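You operate a simulated robot arm through the tools that you are given. There is no shell and no other tool.

You run a simulated robot arm. Do the job below in one go: nothing can be reset, and whatever is moved stays where it is left.

Task
Clamp the cover square and rub it smooth with the blue block.
Fine: close both sliders on it first, then screw the clamp knob down, then rub; put the block back. Set down upright: what you pick out. What is to be rubbed or washed off counts as gone when no trace of it is left.

Only the result counts: the job must be done as asked and must still hold three seconds after the hand-in. Knocking over, shifting, dropping, spilling or breaking anything else fails it. A push-on lid holds only when it is set on centred and level and pressed home; a screw cap is set on level and turned clockwise until tight.

Robot
A 7-joint arm with a two-finger parallel gripper, fixed in place. Base frame: the origin is on the floor under the middle of its stand, x ahead of it, y to its left, z up; the work surface is at about z = 80. Lengths are in cm, angles in rad, forces in N, time in s.
With the tool pointing down near the work surface it reaches from about 10 to 66 cm from the base axis. Its first joint turns from -1.152 to 1.152 rad. Payload 1.57 kg.
The TCP is the grasp point between the finger pads, 3 cm short of the fingertips. In the tool frame z runs along the fingers and y along their closing line. The gripper opens to 8 cm. The fingers are 1.7 cm wide and 1.2 cm thick; the gripper's body (4 by 8.2 cm) begins 8 cm behind the TCP.
Orientation is that of the tool frame in the base frame, as [roll, pitch, yaw] about the fixed x, y, z axes, in that order (R = Rz(yaw) Ry(pitch) Rx(roll)). With the fingers straight down and closing along the base's y, the tool's x points along the base's -x, its y along +y and its z along -z.

Tools
- The arm moves only by the tool servo_tool. Its argument "deltas" is a list of rows, each an object of numbers (a shift or turn left out is 0, a gripper value left out holds the last): "x", "y", "z": the shift along the base's x, y, z in cm; "rx", "ry", "rz": the turn, a rotation vector about the base's x, y, z in degrees; "gripper": the finger opening in cm, from 0 to 8. In form: [{"x": .., "y": .., "z": .., "rx": .., "ry": .., "rz": .., "gripper": ..}, ...]. A call has 1 to 20 rows; each row is the pose to reach, as a shift and turn from the pose commanded when the call began. Rows are played at 5 a second. More than 5 cm and 0.15 rad between two rows, or a gripper value outside its range, and nothing of the call is played. A pose out of reach is approached as far as the arm can. The call stops where the force on the tool passes 90 N (or 10 N more than at its start, if that is more) or the arm is blocked; 0.2 s more then pass. The fingers move at their own pace (about 7.2 cm/s each) and stop on an object; they squeeze with about 34 N. The grip force told is the motor's: it shows also when the fingers shut on nothing. Time passes only in rows, and 0.2 s behind the last, so rows that repeat a pose let the fingers close. The reply holds the time, the measured pose of the TCP, the force on the tool along the base axes, the opening and the grip force, in the units named above and with some noise, with the torque about the TCP (base axes, N m) and any sound that the robot's microphone picked up.
- Cameras (640 x 400 px; columns grow to the right, rows downward): "scene" is fixed at [4.3, 42.02, 142.82]; the picture's right is [-0.88, -0.47, 0.00], its down [-0.25, 0.47, -0.84] and it looks along [0.39, -0.75, -0.54] (base axes); focal length 258 px, centre (320, 200). "wrist" rides on the gripper at [7.2, -0.6, -12.2] in the tool frame; the picture's right is [0.09, 1.00, 0.00], its down [-0.84, 0.08, -0.54] and it looks along [-0.54, 0.05, 0.84] (tool axes); focal length 238 px, centre (320, 200). There is no depth. A picture from a camera that has moved, and an enlarged one, comes with that camera's place and axes in the base frame and with its lens.
- get_image(camera): a new picture of that camera. No time passes.
- zoom(camera, box): a new picture of the part [left, top, right, bottom] of that camera's present view, enlarged. No time passes.
- close_job(): hands the job in; it is judged then, once.

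Nothing tells you positions but the pictures and the camera data. Unless the task says otherwise, let go and move clear before handing in.

The tools are called after "Request:" as a command line: name --argument value ..., lists and objects as JSON in quotes. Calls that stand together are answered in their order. servo_tool: Moves the arm, as the interface text tells. Its arguments: {"type":"object","properties":{"deltas":{"type":"array","items":{"type":"object","properties":{"x":{"type":"number"},"y":{"type":"number"},"z":{"type":"number"},"rx":{"type":"number"},"ry":{"type":"number"},"rz":{"type":"number"},"gripper":{"type":"number"}}}}},"required":["deltas"]} The other tools are called the same way: get_image (camera) takes a picture; zoom (camera, box) takes an enlarged picture of a part of a camera's view; close_job () hands the job in.

At the start:

```text
time: 0.0
eef_pos: [37.32, -6.6, 125.0]
tcp_rot: [-3.142, 0.001, 3.141]
wrist_force: [-0.4, -0.4, -0.2]
moment: [0.01, -0.01, 0.0]
width: 7.99
gripper_force: 0.0
```

scene: 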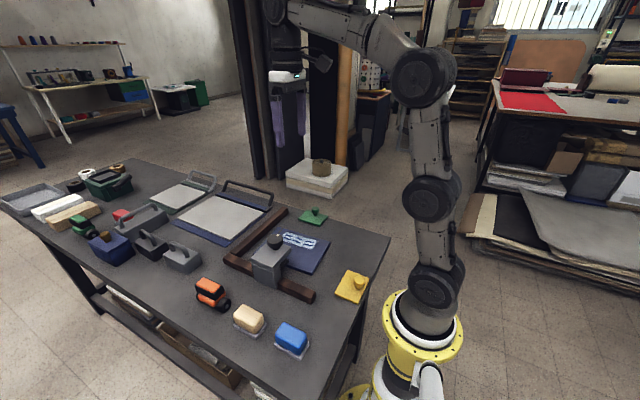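
wrist: 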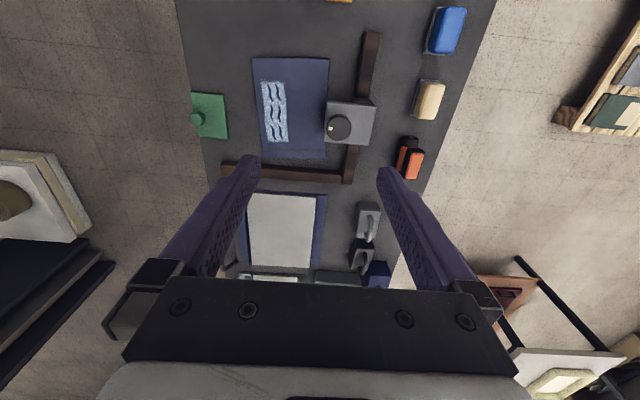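

I see a table with a blue cover plate with wavy marks, an L-shaped brown fence with a clamp (gray block with knob), green and yellow sliders, and blue, beige and orange blocks. I'll zoom in to understand the details first.

Request:
zoom --camera "scene" --box '[200, 190, 400, 315]'

Request:
zoom --camera "wrist" --box '[180, 0, 500, 200]'

Request:
zoom --camera "scene" --box '[170, 240, 330, 365]'

Request:
zoom --camera "scene" --box '[0, 150, 240, 300]'

```text
3.20 times, centred on (300, 252) of scene
camera zoom: at [4.3, 42.02, 142.82], right [-0.88, -0.47, 0.0], down [-0.25, 0.47, -0.84], along [0.39, -0.75, -0.54], focal length 824 px, centre (384, 32)
```

zoom: 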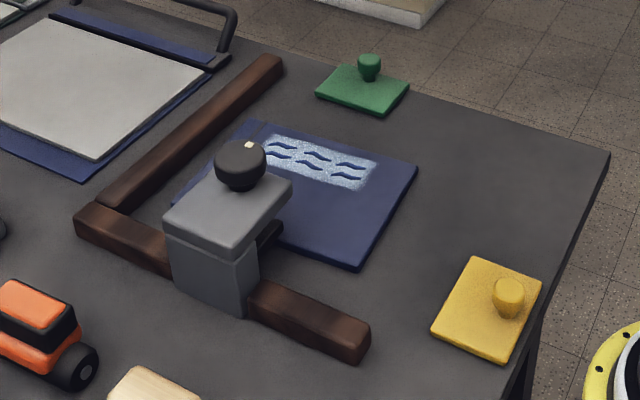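

```text
2.00 times, centred on (340, 100) of wrist
camera zoom: at [30.11, -7.33, 137.26], right [-0.09, 1.0, 0.0], down [0.84, 0.08, 0.54], along [0.54, 0.05, -0.84], focal length 477 px, centre (280, 400)
```

zoom: 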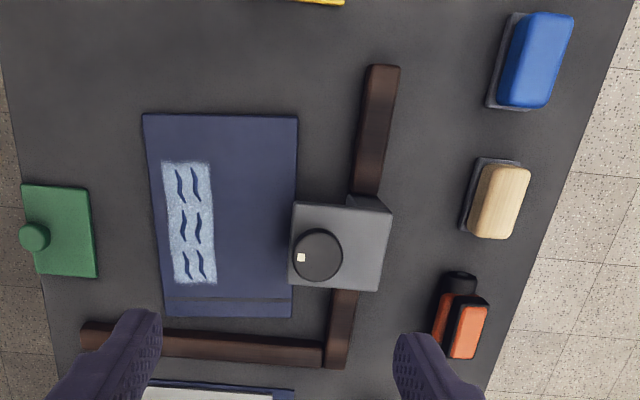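

```text
3.20 times, centred on (250, 302) of scene
camera zoom: at [4.3, 42.02, 142.82], right [-0.88, -0.47, 0.0], down [-0.25, 0.47, -0.84], along [0.39, -0.75, -0.54], focal length 824 px, centre (544, -128)
```

zoom: 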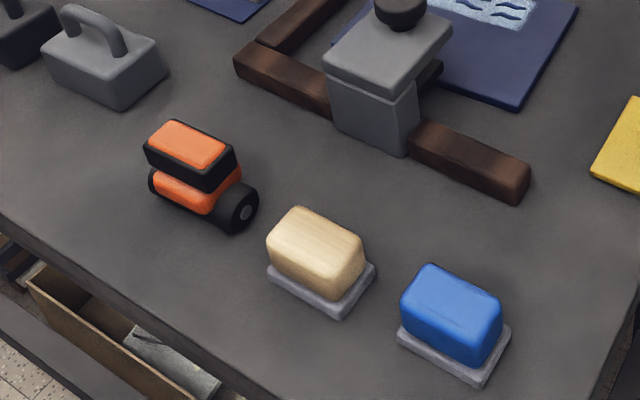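

```text
2.67 times, centred on (120, 225) of scene
camera zoom: at [4.3, 42.02, 142.82], right [-0.88, -0.47, 0.0], down [-0.25, 0.47, -0.84], along [0.39, -0.75, -0.54], focal length 687 px, centre (853, 133)
```

zoom: 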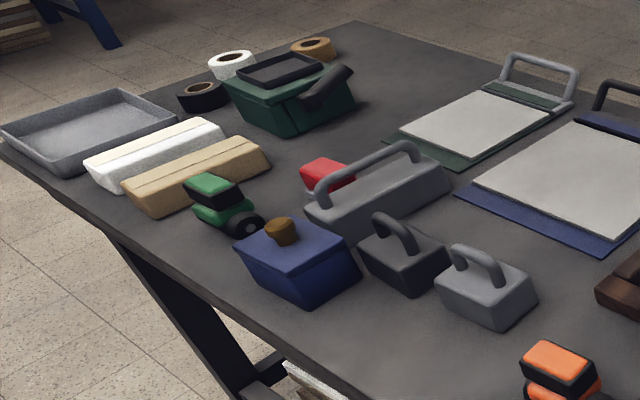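

The cover (blue panel with the wavy patch) lies slightly skewed at about (43, -12), with the brown fence on its +x and +y sides; the green slider is on its -y side and the yellow one on its -x side. I move nearer to look at the blue block, which is around (25, 15).

Request:
servo_tool --deltas '[{"x": -2, "y": 2.5, "z": -2}, {"x": -4, "y": 5, "z": -4}, {"x": -6, "y": 8, "z": -6.5}, {"x": -8, "y": 11, "z": -9}, {"x": -10, "y": 14, "z": -11.5}, {"x": -12, "y": 17, "z": -14}, {"x": -14, "y": 19, "z": -16}, {"x": -15.3, "y": 20.6, "z": -17}]'

Request:
get_image --camera "wrist"

Request:
get_image --camera "scene"

```text
time: 1.8
eef_pos: [22.07, 14.15, 107.88]
tcp_rot: [3.141, 0.001, 3.141]
wrist_force: [0.3, 0.4, 0.0]
moment: [0.03, -0.04, -0.01]
width: 7.98
gripper_force: 0.0
```

```text
taken
camera wrist: at [14.77, 13.48, 120.07], right [-0.09, 1.0, 0.0], down [0.84, 0.08, 0.54], along [0.54, 0.05, -0.84], focal length 238 px, centre (320, 200)
```

wrist: 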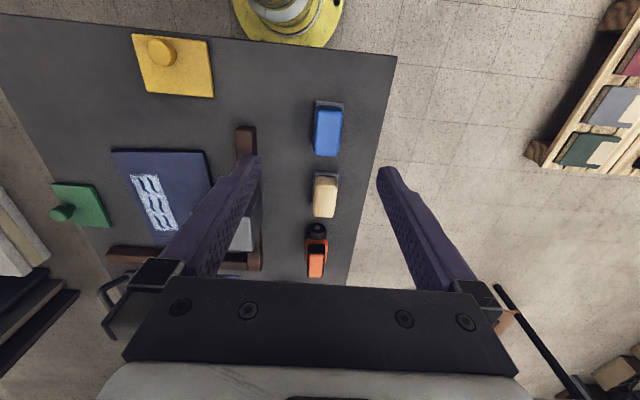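

```text
taken
```

scene: 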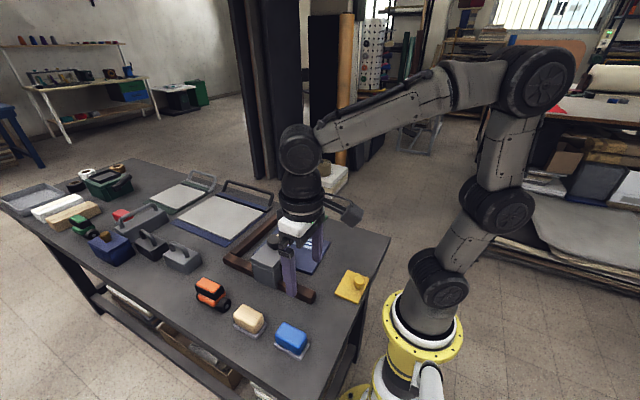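

Request:
zoom --camera "wrist" --box '[240, 70, 400, 170]'

Request:
zoom --camera "wrist" --box '[20, 20, 280, 180]'

Request:
zoom --camera "scene" --box '[260, 310, 324, 350]'

```text
4.00 times, centred on (320, 120) of wrist
camera zoom: at [14.77, 13.48, 120.07], right [-0.09, 1.0, 0.0], down [0.84, 0.08, 0.54], along [0.54, 0.05, -0.84], focal length 953 px, centre (320, 520)
```

zoom: 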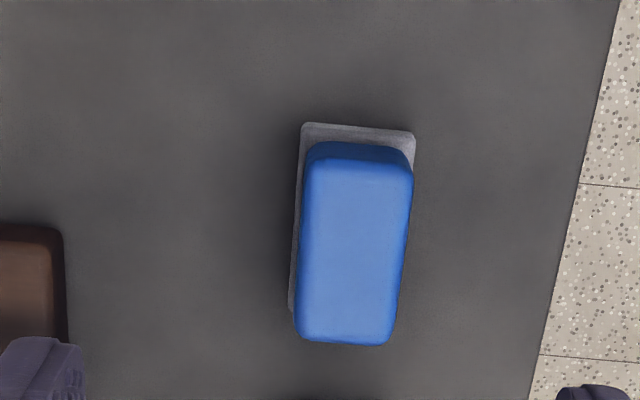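

```text
2.46 times, centred on (150, 100) of wrist
camera zoom: at [14.77, 13.48, 120.07], right [-0.09, 1.0, 0.0], down [0.84, 0.08, 0.54], along [0.54, 0.05, -0.84], focal length 587 px, centre (738, 446)
```

zoom: 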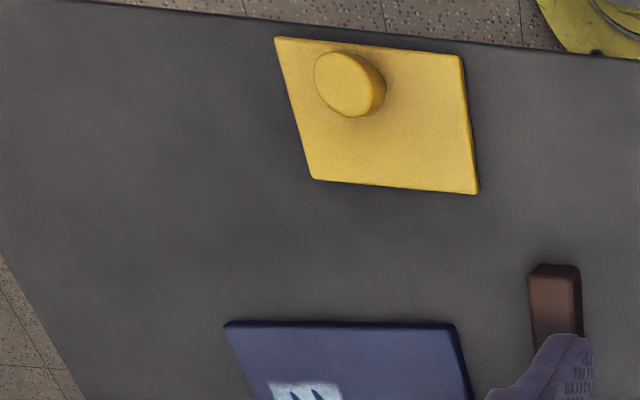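

```text
10.00 times, centred on (292, 330) of scene
camera zoom: at [4.31, 42.02, 142.82], right [-0.88, -0.47, 0.0], down [-0.25, 0.47, -0.84], along [0.39, -0.75, -0.54], focal length 2576 px, centre (600, -1100)
```

zoom: 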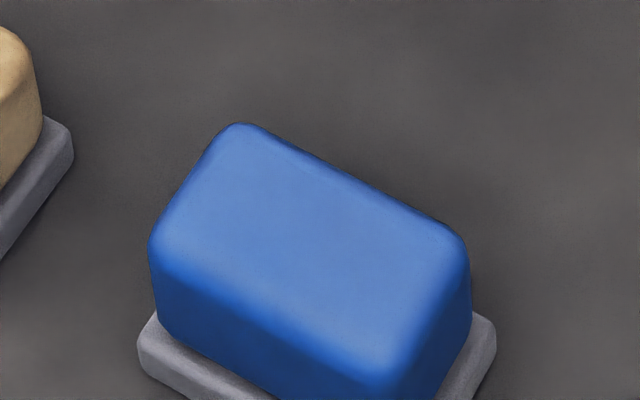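

The blue block sits around (25.8, 15.6) on a grey base; the yellow slider plate spans x 15.5–22.7, y -12 to -2 with its peg at about (17.3, -7). Next I look closely at the clamp and the cover.

Request:
servo_tool --deltas '[{"x": 2, "y": -4.25}, {"x": 4, "y": -8.5}, {"x": 6, "y": -12.75}, {"x": 8, "y": -17}, {"x": 8, "y": -17}]'

Request:
get_image --camera "wrist"

Request:
zoom --camera "scene" --box '[220, 220, 316, 280]'

```text
time: 3.0
eef_pos: [30.15, -3.11, 107.85]
tcp_rot: [-3.141, 0.0, 3.141]
wrist_force: [0.3, 0.9, -0.2]
moment: [0.03, 0.02, 0.03]
width: 8.01
gripper_force: 0.1
```

```text
taken
camera wrist: at [22.99, -3.71, 120.14], right [-0.09, 1.0, 0.0], down [0.84, 0.08, 0.54], along [0.54, 0.05, -0.84], focal length 238 px, centre (320, 200)
```

wrist: 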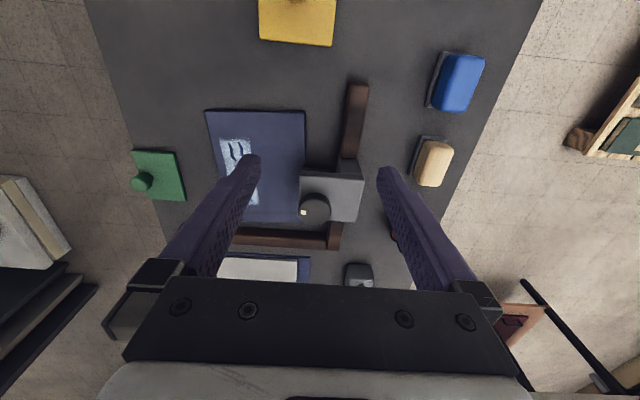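

```text
6.67 times, centred on (268, 250) of scene
camera zoom: at [4.31, 42.01, 142.82], right [-0.88, -0.47, 0.0], down [-0.25, 0.47, -0.84], along [0.39, -0.75, -0.54], focal length 1717 px, centre (667, -133)
```

zoom: 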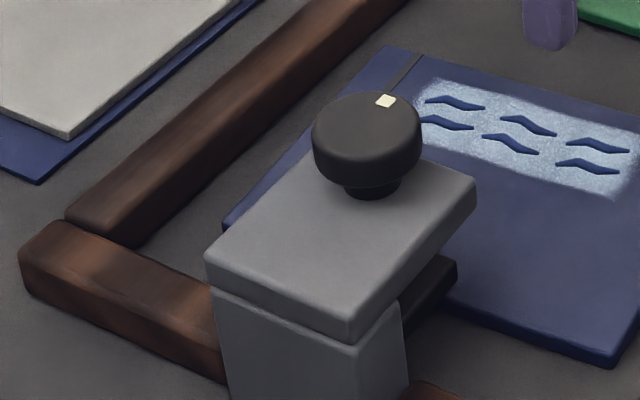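

Request:
zoom --camera "wrist" --box '[256, 140, 384, 220]'

Request:
zoom --camera "wrist" --box '[120, 80, 312, 200]'

```text
5.00 times, centred on (320, 180) of wrist
camera zoom: at [22.99, -3.71, 120.14], right [-0.09, 1.0, 0.0], down [0.84, 0.08, 0.54], along [0.54, 0.05, -0.84], focal length 1192 px, centre (320, 300)
```

zoom: 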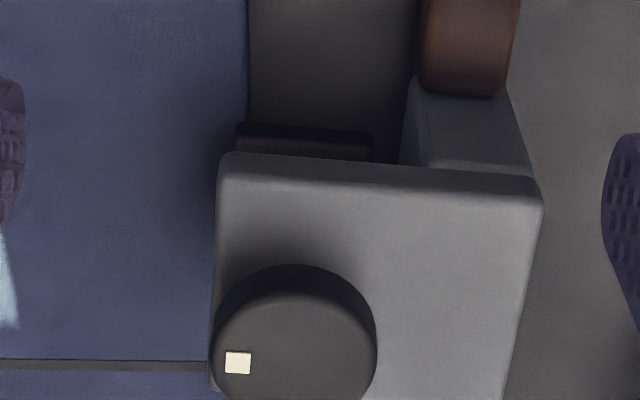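

```text
3.33 times, centred on (216, 140) of wrist
camera zoom: at [22.99, -3.71, 120.14], right [-0.09, 1.0, 0.0], down [0.84, 0.08, 0.54], along [0.54, 0.05, -0.84], focal length 794 px, centre (667, 400)
```

zoom: 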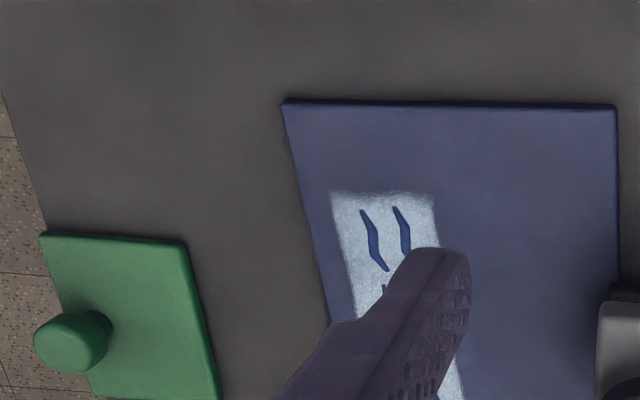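

The clamp knob's top is at about (42, -2.7, 93), with a diameter of about 4.5 cm; the jaw hangs over where the cover will end up against the fence (inner faces near y = 0.9 and x = 55.8). I go first to the green slider, with its peg near (45.5, -32.6), and look at it closely.

Request:
servo_tool --deltas '[{"x": 1, "y": -4.5}, {"x": 2, "y": -9}, {"x": 3, "y": -13.5}, {"x": 4, "y": -18}, {"x": 5, "y": -22.5, "z": -1}, {"x": 6, "y": -26.5, "z": -3}, {"x": 6, "y": -29, "z": -5}, {"x": 6, "y": -29, "z": -5}]'

Request:
get_image --camera "wrist"

Request:
zoom --camera "wrist" --box '[240, 80, 400, 180]'

Request:
zoom --camera "scene" --box '[280, 190, 344, 230]'

```text
time: 4.8
eef_pos: [36.19, -32.06, 102.63]
tcp_rot: [3.141, -0.001, -3.141]
wrist_force: [-0.4, -0.1, 0.3]
moment: [0.0, 0.04, -0.02]
width: 7.98
gripper_force: 0.1
```

```text
taken
camera wrist: at [28.84, -32.74, 114.85], right [-0.09, 1.0, 0.0], down [0.84, 0.08, 0.54], along [0.54, 0.05, -0.84], focal length 238 px, centre (320, 200)
```

wrist: 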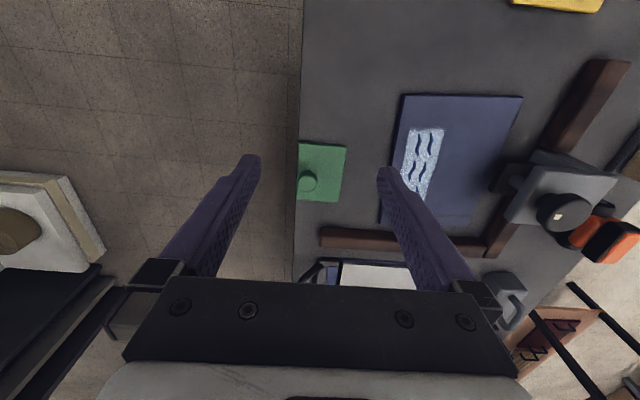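

```text
4.00 times, centred on (320, 130) of wrist
camera zoom: at [28.84, -32.74, 114.85], right [-0.09, 1.0, 0.0], down [0.84, 0.08, 0.54], along [0.54, 0.05, -0.84], focal length 953 px, centre (320, 480)
```

zoom: 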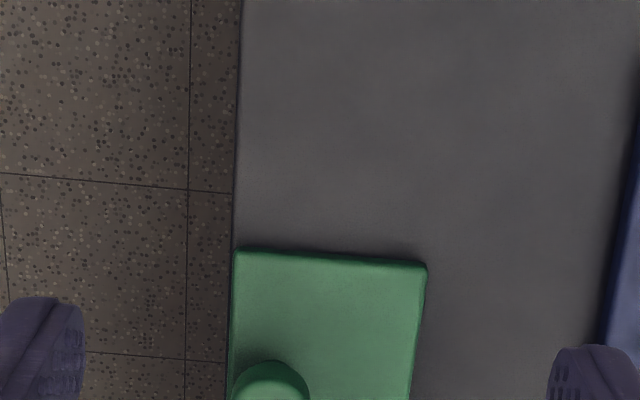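

```text
10.00 times, centred on (312, 210) of scene
camera zoom: at [4.31, 42.01, 142.82], right [-0.88, -0.47, 0.0], down [-0.25, 0.47, -0.84], along [0.39, -0.75, -0.54], focal length 2576 px, centre (400, 100)
```

zoom: 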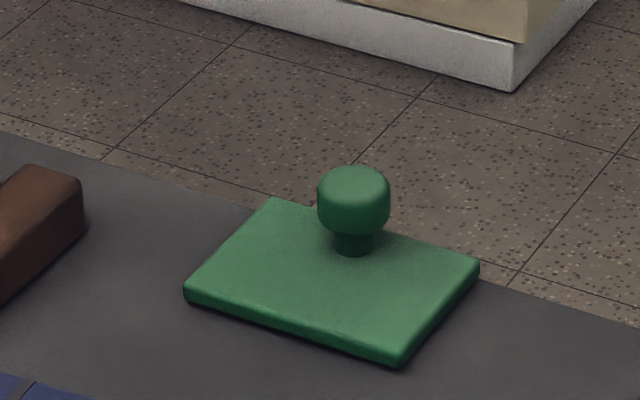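

Request:
zoom --camera "wrist" --box '[270, 130, 366, 210]'

Request:
zoom --camera "wrist" --box '[480, 40, 640, 260]'

```text
5.00 times, centred on (318, 170) of wrist
camera zoom: at [28.84, -32.74, 114.85], right [-0.09, 1.0, 0.0], down [0.84, 0.08, 0.54], along [0.54, 0.05, -0.84], focal length 1192 px, centre (330, 350)
```

zoom: 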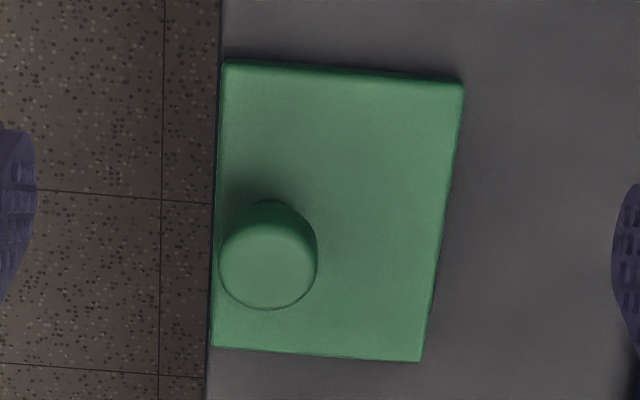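

```text
1.82 times, centred on (560, 150) of wrist
camera zoom: at [28.84, -32.74, 114.85], right [-0.09, 1.0, 0.0], down [0.84, 0.08, 0.54], along [0.54, 0.05, -0.84], focal length 433 px, centre (-116, 291)
```

zoom: 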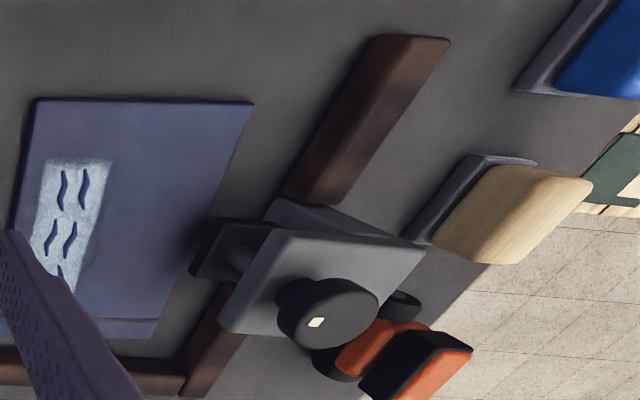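

The green plate spans x 40.8–50.6, y -34.8 to -27.7, and its peg head (about 2.9 cm wide, top at z of about 84) is at (45.7, -33.0). I go down over the peg and grip it.

Request:
servo_tool --deltas '[{"x": 4, "y": -0.4, "z": -1}, {"x": 8, "y": -0.8, "z": -3}, {"x": 9.5, "y": -0.95, "z": -7}, {"x": 9.5, "y": -0.95, "z": -11}, {"x": 9.5, "y": -0.95, "z": -14}, {"x": 9.5, "y": -0.95, "z": -16}, {"x": 9.5, "y": -0.95, "z": -17.6}, {"x": 9.5, "y": -0.95, "z": -17.6}]'

Request:
get_image --camera "wrist"

Request:
zoom --camera "scene" --box '[260, 160, 388, 240]'

```text
time: 6.6
eef_pos: [45.36, -32.91, 85.48]
tcp_rot: [-3.141, 0.001, -3.141]
wrist_force: [0.3, 0.2, -0.1]
moment: [-0.04, 0.02, -0.01]
width: 8.01
gripper_force: 0.0
```

```text
taken
camera wrist: at [38.22, -33.6, 97.67], right [-0.09, 1.0, 0.0], down [0.84, 0.08, 0.54], along [0.54, 0.05, -0.84], focal length 238 px, centre (320, 200)
```

wrist: 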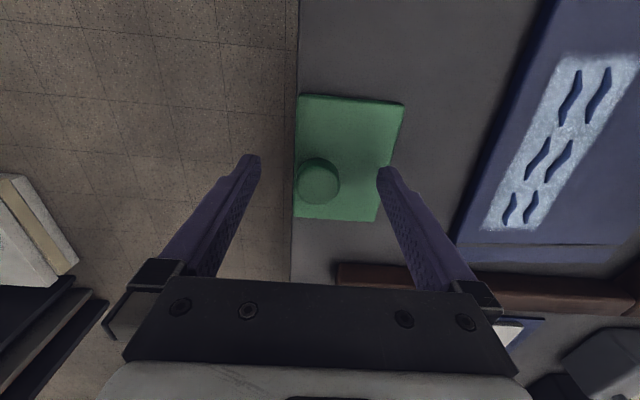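

```text
5.00 times, centred on (324, 200) of scene
camera zoom: at [4.3, 42.02, 142.82], right [-0.88, -0.47, 0.0], down [-0.25, 0.47, -0.84], along [0.39, -0.75, -0.54], focal length 1288 px, centre (300, 200)
```

zoom: 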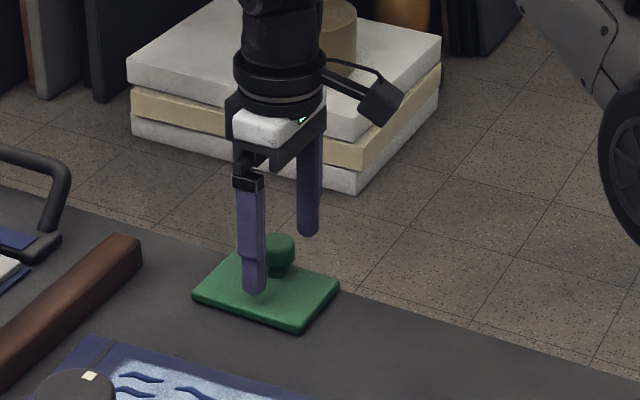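

The peg sits right between the fingers. I lower slightly and close on it.

Request:
servo_tool --deltas '[{"z": -0.7}, {"z": -0.7, "gripper": 0}, {"z": -0.7, "gripper": 0}, {"z": -0.7, "gripper": 0}, {"z": -0.7, "gripper": 0}]'

Request:
get_image --camera "wrist"

```text
time: 7.8
eef_pos: [45.4, -32.99, 84.86]
tcp_rot: [3.141, -0.001, 3.139]
wrist_force: [1.2, -1.8, -3.2]
moment: [-0.15, -0.21, 0.01]
width: 2.92
gripper_force: 39.0
```

```text
taken
camera wrist: at [38.23, -33.65, 96.98], right [-0.09, 1.0, 0.0], down [0.84, 0.08, 0.54], along [0.54, 0.05, -0.84], focal length 238 px, centre (320, 200)
```

wrist: 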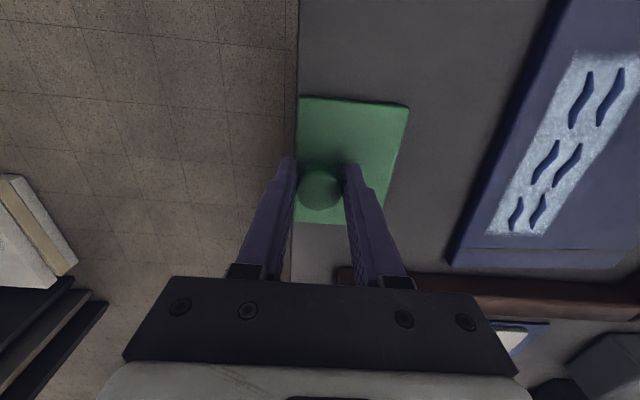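

Gripped at 2.9 cm. I slide it in +y, first over the free gap, then slowly towards the cover.

Request:
servo_tool --deltas '[{"y": 0.6}, {"y": 1.2}, {"y": 2}, {"y": 3}, {"y": 4}, {"y": 5}, {"y": 5}]'

Request:
get_image --camera "wrist"

```text
time: 9.4
eef_pos: [45.38, -27.85, 84.81]
tcp_rot: [3.141, 0.001, -3.141]
wrist_force: [-2.3, -2.0, -2.7]
moment: [-0.22, -0.08, 0.06]
width: 2.9
gripper_force: 38.4
```

```text
taken
camera wrist: at [38.24, -28.58, 96.98], right [-0.09, 1.0, 0.0], down [0.84, 0.08, 0.54], along [0.54, 0.05, -0.84], focal length 238 px, centre (320, 200)
```

wrist: 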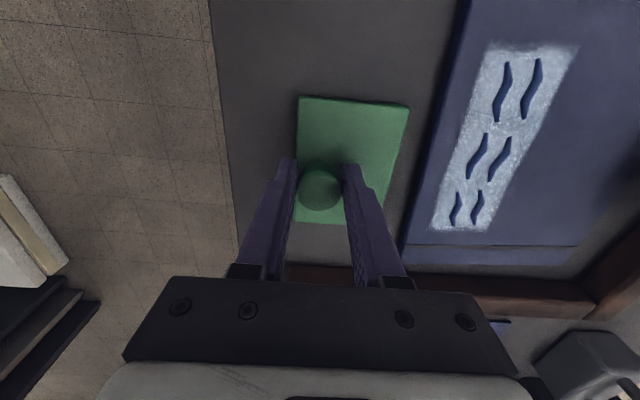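

Request:
servo_tool --deltas '[{"y": 0.6}, {"y": 1.2}, {"y": 1.8}, {"y": 2.4}, {"y": 3.0}, {"y": 3.6}, {"y": 4.2}, {"y": 4.8}, {"y": 5.2}, {"y": 5.6}, {"y": 5.6}]'

Request:
get_image --camera "wrist"

Request:
zoom --camera "scene" --box '[200, 190, 400, 315]'

```text
time: 11.8
eef_pos: [45.51, -22.39, 84.88]
tcp_rot: [-3.14, 0.001, 3.139]
wrist_force: [-8.8, -3.9, 6.8]
moment: [-0.18, -0.16, -0.13]
width: 2.94
gripper_force: 39.0
```

```text
taken
camera wrist: at [38.24, -23.1, 96.98], right [-0.09, 1.0, 0.0], down [0.84, 0.08, 0.54], along [0.54, 0.05, -0.84], focal length 238 px, centre (320, 200)
```

wrist: 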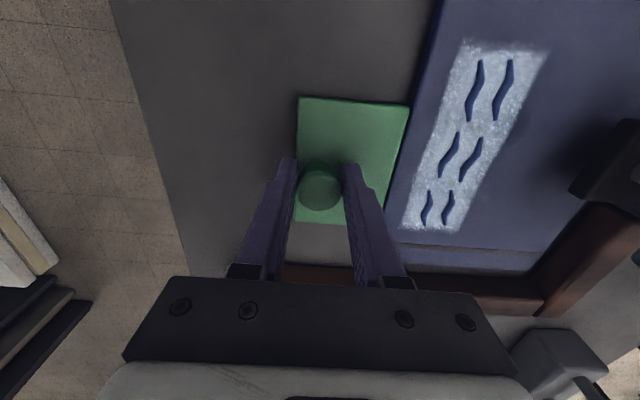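

```text
3.20 times, centred on (300, 252) of scene
camera zoom: at [4.27, 42.01, 142.82], right [-0.88, -0.47, 0.0], down [-0.25, 0.47, -0.84], along [0.39, -0.75, -0.54], focal length 824 px, centre (384, 32)
```

zoom: 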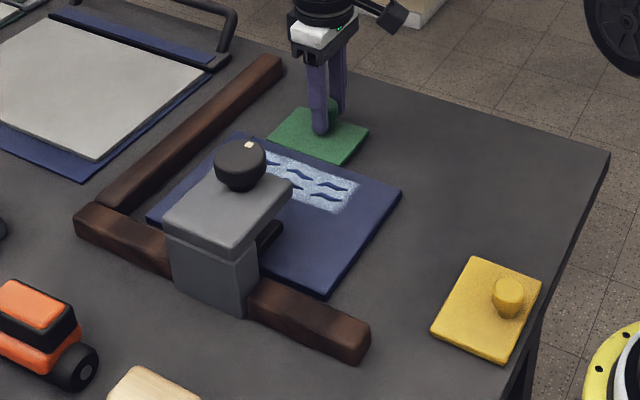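

The green slider is pushing the cover, which moves towards the fence. I go on slowly.

Request:
servo_tool --deltas '[{"y": 0.3}, {"y": 0.6}, {"y": 0.9}, {"y": 1.2}, {"y": 1.5}, {"y": 1.5}]'

Request:
get_image --camera "wrist"

Request:
zoom --camera "scene" --box '[220, 200, 348, 280]'

```text
time: 13.2
eef_pos: [45.53, -20.86, 84.83]
tcp_rot: [3.141, 0.0, 3.141]
wrist_force: [-9.2, -2.1, 16.2]
moment: [-0.08, 0.5, -0.1]
width: 2.92
gripper_force: 39.4
```

```text
taken
camera wrist: at [38.24, -21.48, 96.97], right [-0.09, 1.0, 0.0], down [0.84, 0.08, 0.54], along [0.54, 0.05, -0.84], focal length 238 px, centre (320, 200)
```

wrist: 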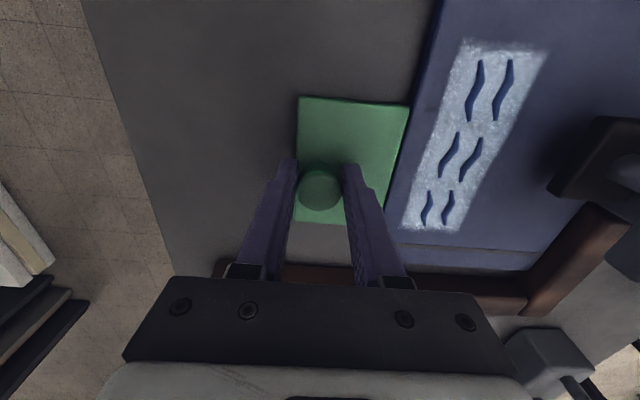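

```text
5.00 times, centred on (284, 240) of scene
camera zoom: at [4.26, 42.02, 142.82], right [-0.88, -0.47, 0.0], down [-0.25, 0.47, -0.84], along [0.39, -0.75, -0.54], focal length 1288 px, centre (500, 0)
```

zoom: 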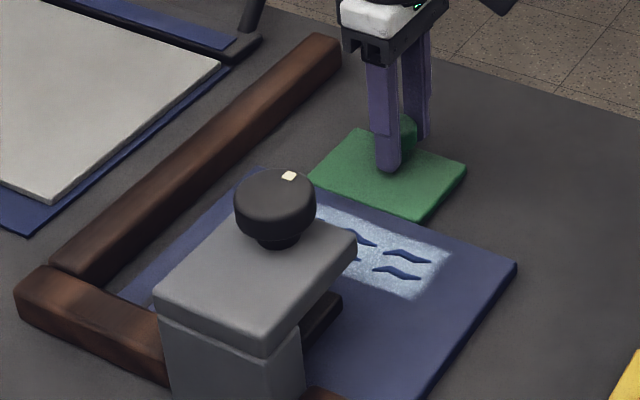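

Request:
servo_tool --deltas '[{"z": 0.1}, {"y": 0.2, "z": 0.1}, {"y": 0.4, "z": 0.1}, {"y": 0.6, "z": 0.1}, {"y": 0.6, "z": 0.1}]'

Request:
get_image --camera "wrist"

```text
time: 14.4
eef_pos: [45.43, -20.54, 84.88]
tcp_rot: [-3.139, 0.002, 3.14]
wrist_force: [-0.7, -26.0, -8.2]
moment: [-0.49, -0.25, -0.17]
width: 2.92
gripper_force: 39.1
```

```text
taken
camera wrist: at [38.22, -21.15, 96.96], right [-0.09, 1.0, 0.0], down [0.84, 0.08, 0.54], along [0.54, 0.05, -0.84], focal length 238 px, centre (320, 200)
```

wrist: 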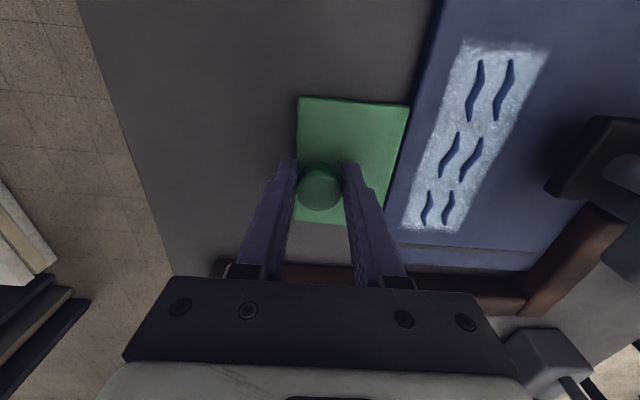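

Request:
zoom --camera "wrist" --box '[380, 0, 640, 320]'

Request:
zoom --camera "scene" --box '[220, 210, 348, 320]'

```text
1.25 times, centred on (510, 160) of wrist
camera zoom: at [38.22, -21.15, 96.96], right [-0.09, 1.0, 0.0], down [0.84, 0.08, 0.54], along [0.54, 0.05, -0.84], focal length 298 px, centre (82, 250)
```

zoom: 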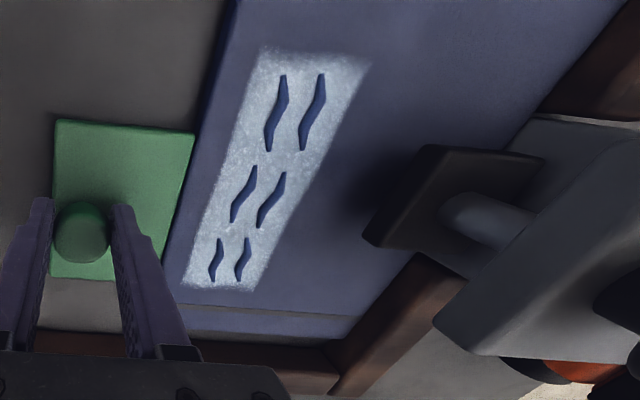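

```text
3.64 times, centred on (284, 265) of scene
camera zoom: at [4.31, 41.95, 142.84], right [-0.88, -0.47, 0.0], down [-0.25, 0.47, -0.84], along [0.39, -0.75, -0.54], focal length 937 px, centre (451, -36)
```

zoom: 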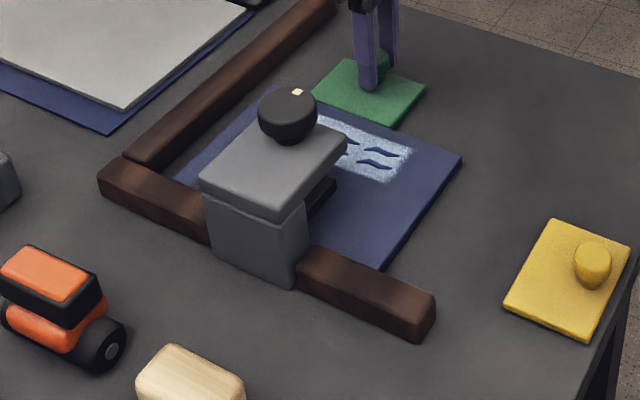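

The cover is against the y fence (26 N resistance). I ease off, open slightly, lift, and head for the yellow slider.

Request:
servo_tool --deltas '[{"y": -0.15}, {"y": -0.2, "gripper": 4.4}, {"y": -0.2, "gripper": 4.4}, {"y": -0.2, "gripper": 4.4}, {"y": -0.2, "z": 1}, {"y": -0.2, "z": 4}, {"y": -0.2, "z": 8}, {"y": -0.2, "z": 12}, {"y": -0.2, "z": 16}, {"y": -0.2, "z": 20}, {"y": -0.2, "z": 24}]'

Request:
get_image --camera "wrist"

Request:
zoom --camera "scene" --box '[220, 190, 380, 315]'

```text
time: 16.8
eef_pos: [45.77, -20.49, 108.84]
tcp_rot: [-3.141, -0.001, 3.14]
wrist_force: [0.3, 0.1, -1.0]
moment: [0.03, -0.02, -0.01]
width: 4.36
gripper_force: 0.1
```

```text
taken
camera wrist: at [38.55, -21.11, 120.97], right [-0.09, 1.0, 0.0], down [0.84, 0.08, 0.54], along [0.54, 0.05, -0.84], focal length 238 px, centre (320, 200)
```

wrist: 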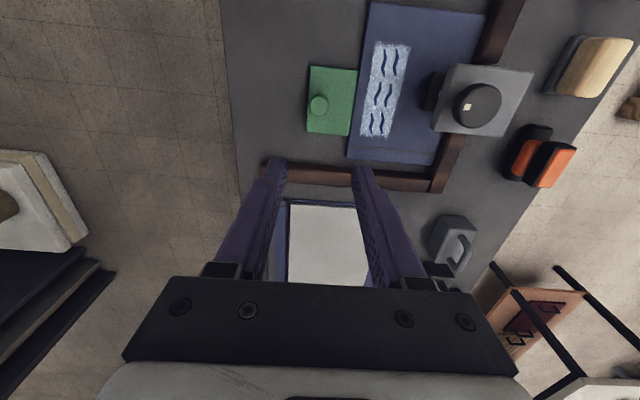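

```text
3.20 times, centred on (300, 252) of scene
camera zoom: at [4.3, 42.02, 142.82], right [-0.88, -0.47, 0.0], down [-0.25, 0.47, -0.84], along [0.39, -0.75, -0.54], focal length 824 px, centre (384, 32)
```

zoom: 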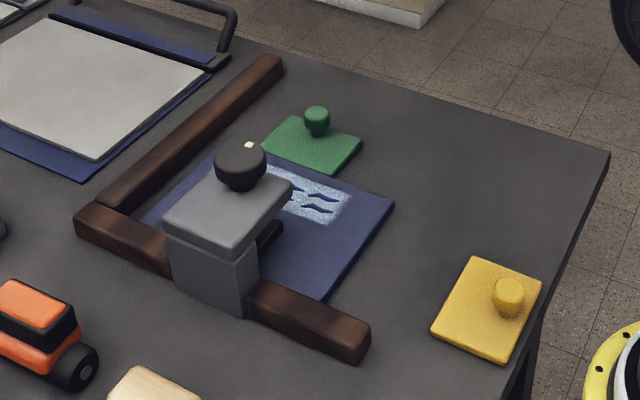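

Request:
zoom --camera "wrist" --box '[280, 0, 520, 200]'

```text
2.00 times, centred on (400, 100) of wrist
camera zoom: at [38.55, -21.11, 120.97], right [-0.09, 1.0, 0.0], down [0.84, 0.08, 0.54], along [0.54, 0.05, -0.84], focal length 477 px, centre (160, 400)
```

zoom: 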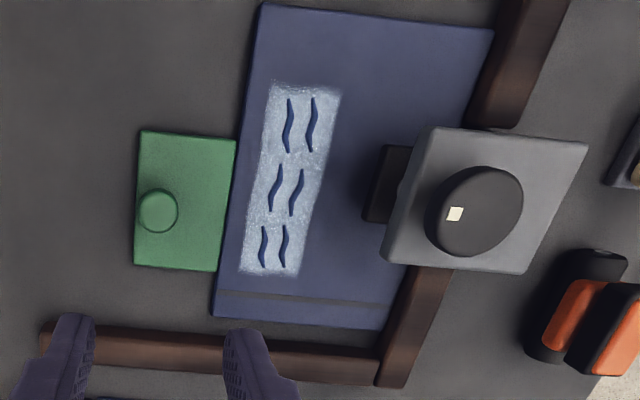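

The cover now lies square along the y fence (x 33–54.7, y -15 to 0.8), with a gap of about 1 cm to the far fence. I move to the yellow slider's peg near (17.3, -7).

Request:
servo_tool --deltas '[{"x": -4, "y": 2}, {"x": -8, "y": 4}, {"x": -12, "y": 6}, {"x": -16, "y": 8}, {"x": -20, "y": 10}, {"x": -24, "y": 12}, {"x": -28.2, "y": 13.5, "gripper": 8}, {"x": -28.2, "y": 13.5, "z": -4, "gripper": 8}, {"x": -28.2, "y": 13.5, "z": -8, "gripper": 8}, {"x": -28.2, "y": 13.5, "z": -12, "gripper": 8}, {"x": -28.2, "y": 13.5, "z": -12, "gripper": 8}]'

Request:
get_image --camera "wrist"

Request:
get_image --camera "scene"

```text
time: 19.2
eef_pos: [17.37, -6.99, 96.78]
tcp_rot: [-3.141, 0.001, -3.142]
wrist_force: [0.5, -0.5, -0.7]
moment: [0.01, -0.02, 0.0]
width: 8.0
gripper_force: 0.0
```

```text
taken
camera wrist: at [10.14, -7.74, 109.0], right [-0.09, 1.0, 0.0], down [0.84, 0.08, 0.54], along [0.54, 0.05, -0.84], focal length 238 px, centre (320, 200)
```

wrist: 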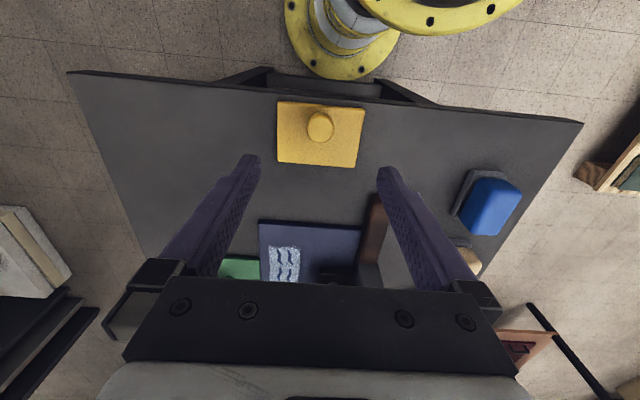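

```text
taken
```

scene: 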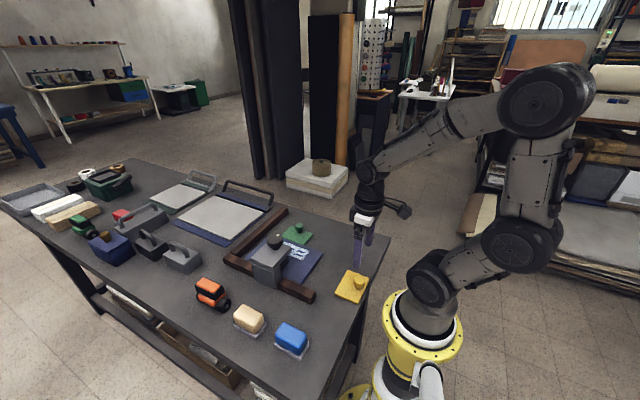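

Request:
zoom --camera "wrist" --box '[260, 80, 388, 180]'

```text
4.00 times, centred on (324, 130) of wrist
camera zoom: at [10.14, -7.74, 109.0], right [-0.09, 1.0, 0.0], down [0.84, 0.08, 0.54], along [0.54, 0.05, -0.84], focal length 953 px, centre (304, 480)
```

zoom: 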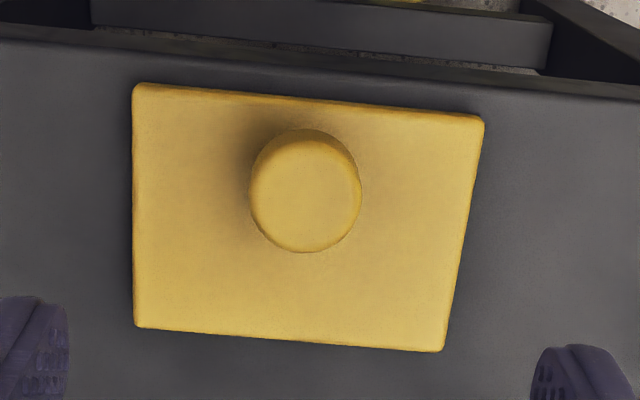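

The peg is at (17.4, -7.05), directly below the TCP. I descend and grip.

Request:
servo_tool --deltas '[{"z": -4}, {"z": -8}, {"z": -11}, {"z": -12.1}, {"z": -12.1, "gripper": 0}, {"z": -12.1, "gripper": 0}, {"z": -12.1, "gripper": 0}, {"z": -12.1, "gripper": 0}]'

Request:
get_image --camera "wrist"

```text
time: 21.0
eef_pos: [17.44, -6.97, 84.8]
tcp_rot: [-3.139, 0.001, 3.141]
wrist_force: [-2.2, -36.7, -24.9]
moment: [-0.68, 0.13, -0.05]
width: 2.95
gripper_force: 39.1
```

```text
taken
camera wrist: at [10.13, -7.68, 96.99], right [-0.09, 1.0, 0.0], down [0.84, 0.08, 0.54], along [0.54, 0.05, -0.84], focal length 238 px, centre (320, 200)
```

wrist: 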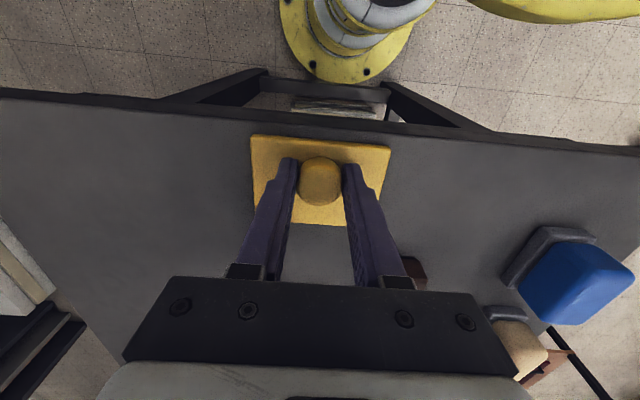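

The slider seems to be guided in y; I ease the lateral load a little before pushing.

Request:
servo_tool --deltas '[{"y": -0.1}, {"y": -0.1}]'

```text
time: 21.6
eef_pos: [17.27, -6.99, 84.84]
tcp_rot: [-3.141, 0.003, -3.141]
wrist_force: [4.0, -4.3, 1.1]
moment: [-0.02, -0.48, 0.02]
width: 2.91
gripper_force: 39.2
```

Request:
servo_tool --deltas '[{"x": 0.6, "y": -0.0}, {"x": 1.4}, {"x": 2.4}, {"x": 3.4}, {"x": 4.4}, {"x": 5.4}, {"x": 6.4}, {"x": 7.4}, {"x": 8.4}, {"x": 9.0}, {"x": 9.0}]'

Request:
get_image --camera "wrist"

```text
time: 24.0
eef_pos: [26.33, -7.06, 84.7]
tcp_rot: [-3.141, -0.001, -3.141]
wrist_force: [-3.1, 34.3, 24.6]
moment: [0.81, 0.63, 0.11]
width: 2.92
gripper_force: 38.7
```

```text
taken
camera wrist: at [19.16, -7.72, 96.99], right [-0.09, 1.0, 0.0], down [0.84, 0.08, 0.54], along [0.54, 0.05, -0.84], focal length 238 px, centre (320, 200)
```

wrist: 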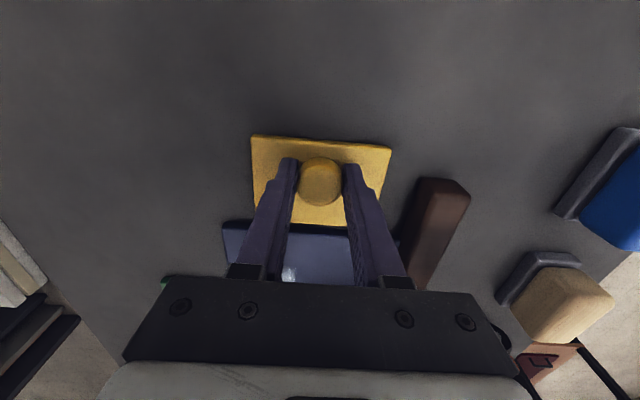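

Request:
servo_tool --deltas '[{"y": 0.06}, {"x": 0.4, "y": 0.06}, {"x": 0.8, "y": 0.06}, {"x": 1.2, "y": 0.06}, {"x": 1.2, "y": 0.06}]'

Request:
get_image --camera "wrist"

```text
time: 25.2
eef_pos: [27.59, -7.03, 84.81]
tcp_rot: [-3.141, 0.0, 3.139]
wrist_force: [-3.6, 34.9, 28.8]
moment: [0.81, 0.15, 0.08]
width: 2.94
gripper_force: 38.9
```

```text
taken
camera wrist: at [20.38, -7.71, 96.97], right [-0.09, 1.0, 0.0], down [0.84, 0.08, 0.54], along [0.54, 0.05, -0.84], focal length 238 px, centre (320, 200)
```

wrist: 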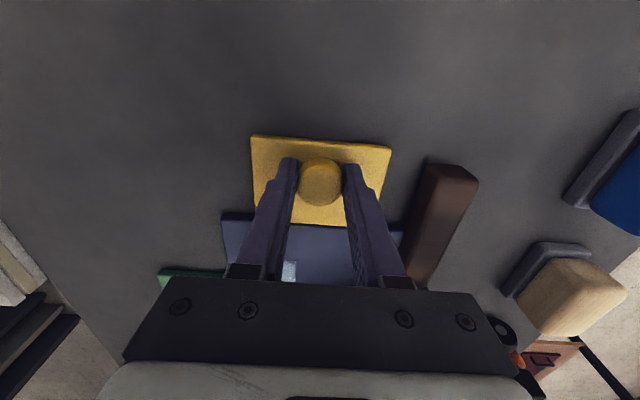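

Request:
servo_tool --deltas '[{"x": 0.3, "y": 0.05}, {"x": 0.6, "y": 0.05}, {"x": 0.9, "y": 0.05}, {"x": 0.9, "y": 0.05}]'

Request:
get_image --camera "wrist"

Request:
zoom --camera "scene" --box '[220, 190, 380, 315]'

```text
time: 26.2
eef_pos: [28.57, -7.04, 84.75]
tcp_rot: [-3.141, 0.003, 3.14]
wrist_force: [-4.6, 27.7, 36.8]
moment: [0.72, 0.34, 0.07]
width: 2.92
gripper_force: 38.7
```

```text
taken
camera wrist: at [21.27, -7.7, 96.92], right [-0.09, 1.0, 0.0], down [0.83, 0.08, 0.54], along [0.54, 0.05, -0.84], focal length 238 px, centre (320, 200)
```

wrist: 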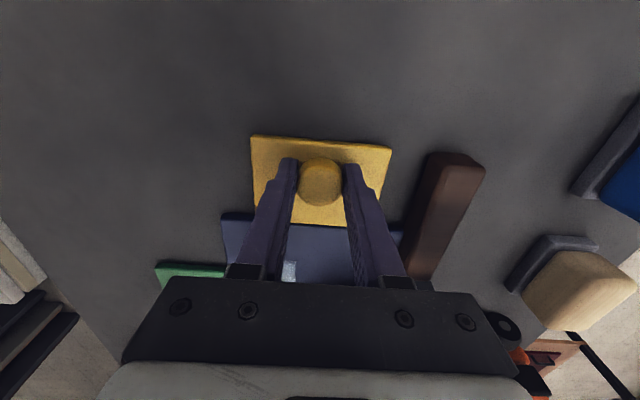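

```text
3.20 times, centred on (300, 252) of scene
camera zoom: at [4.26, 42.09, 142.8], right [-0.88, -0.47, 0.0], down [-0.25, 0.47, -0.84], along [0.39, -0.75, -0.54], focal length 824 px, centre (384, 32)
```

zoom: 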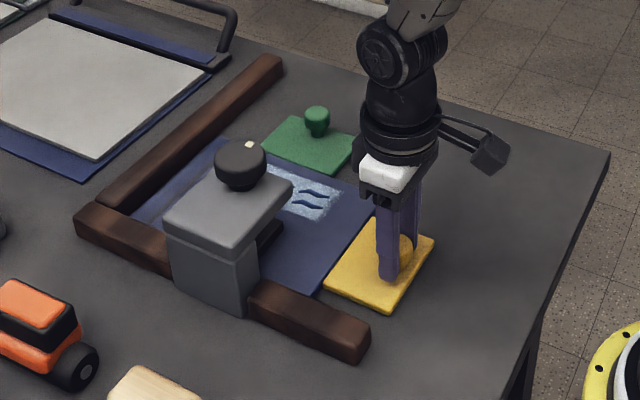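

Request:
servo_tool --deltas '[{"z": 0.1, "y": 0.05}, {"x": 0.2, "z": 0.1, "y": 0.05}, {"x": 0.4, "z": 0.1, "y": 0.05}, {"x": 0.6, "z": 0.1, "y": 0.05}, {"x": 0.6, "z": 0.1, "y": 0.05}]'

```text
time: 27.4
eef_pos: [28.86, -6.93, 84.71]
tcp_rot: [-3.141, -0.006, -3.14]
wrist_force: [-2.6, -21.4, -24.1]
moment: [-0.44, -0.14, -0.05]
width: 2.91
gripper_force: 39.8
```

Request:
get_image --camera "wrist"

Request:
servo_tool --deltas '[{"x": 0.2}, {"x": 0.2}]'

Request:
get_image --camera "wrist"

```text
taken
camera wrist: at [21.67, -7.71, 96.97], right [-0.09, 1.0, 0.0], down [0.84, 0.08, 0.54], along [0.54, 0.05, -0.84], focal length 238 px, centre (320, 200)
```

wrist: 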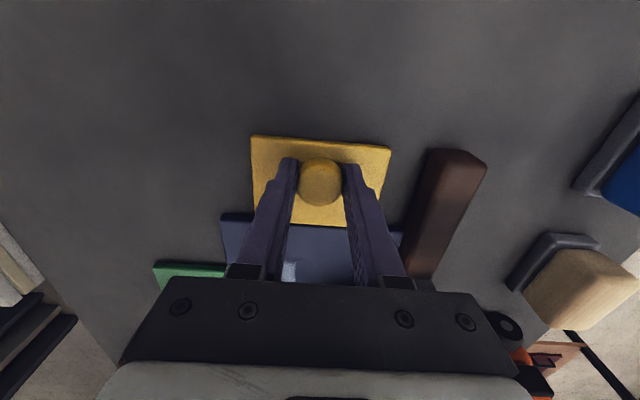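

```text
time: 28.0
eef_pos: [29.12, -6.97, 84.9]
tcp_rot: [3.14, -0.006, 3.141]
wrist_force: [-4.9, -33.4, -38.9]
moment: [-0.4, 0.32, -0.14]
width: 2.98
gripper_force: 39.1
```

```text
taken
camera wrist: at [21.89, -7.71, 97.04], right [-0.09, 1.0, 0.0], down [0.84, 0.08, 0.54], along [0.53, 0.05, -0.84], focal length 238 px, centre (320, 200)
```

wrist: 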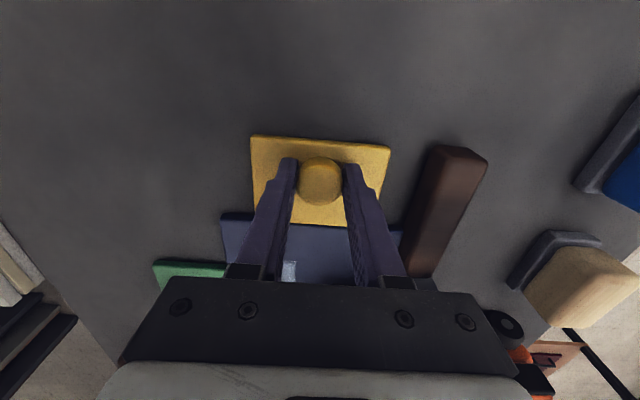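

Request:
servo_tool --deltas '[{"y": -0.06, "z": -0.06}, {"x": 0.2, "y": -0.06, "z": -0.06}, {"x": 0.4, "y": -0.06, "z": -0.06}, {"x": 0.4, "y": -0.06, "z": -0.06}]'

Request:
get_image --camera "wrist"

Request:
zoom --camera "scene" --box '[210, 200, 370, 300]'

```text
time: 29.0
eef_pos: [29.41, -6.91, 84.79]
tcp_rot: [3.14, -0.006, -3.141]
wrist_force: [-21.7, -26.2, -8.1]
moment: [-0.43, 0.56, -0.23]
width: 2.94
gripper_force: 39.5
```

```text
taken
camera wrist: at [22.22, -7.72, 97.07], right [-0.09, 1.0, 0.0], down [0.84, 0.08, 0.54], along [0.53, 0.05, -0.84], focal length 238 px, centre (320, 200)
```

wrist: 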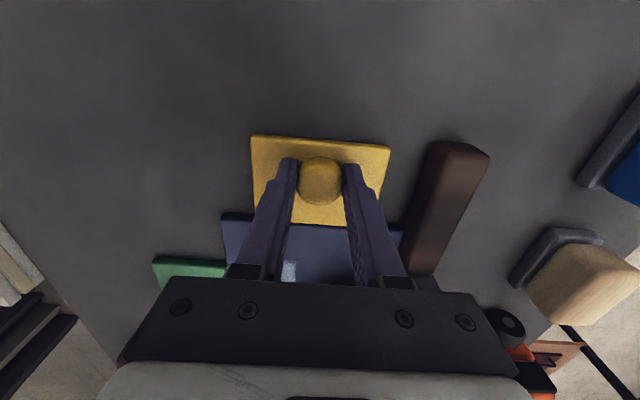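

```text
4.00 times, centred on (290, 250) of scene
camera zoom: at [4.26, 41.95, 142.84], right [-0.88, -0.47, 0.0], down [-0.25, 0.47, -0.84], along [0.39, -0.75, -0.54], focal length 1030 px, centre (440, 0)
```

zoom: 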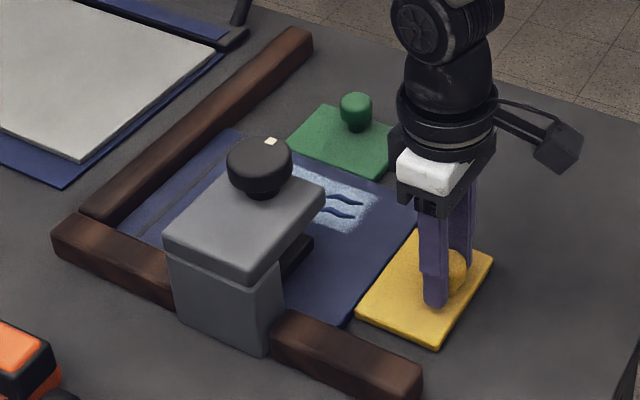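

Request:
servo_tool --deltas '[{"x": 0.1, "y": -0.04}, {"x": 0.2, "y": -0.04}, {"x": 0.2, "y": -0.04}]'

```text
time: 29.8
eef_pos: [29.45, -6.89, 84.87]
tcp_rot: [3.14, -0.011, -3.141]
wrist_force: [-25.6, -24.9, -10.6]
moment: [-0.45, 0.28, -0.16]
width: 2.89
gripper_force: 38.6
```

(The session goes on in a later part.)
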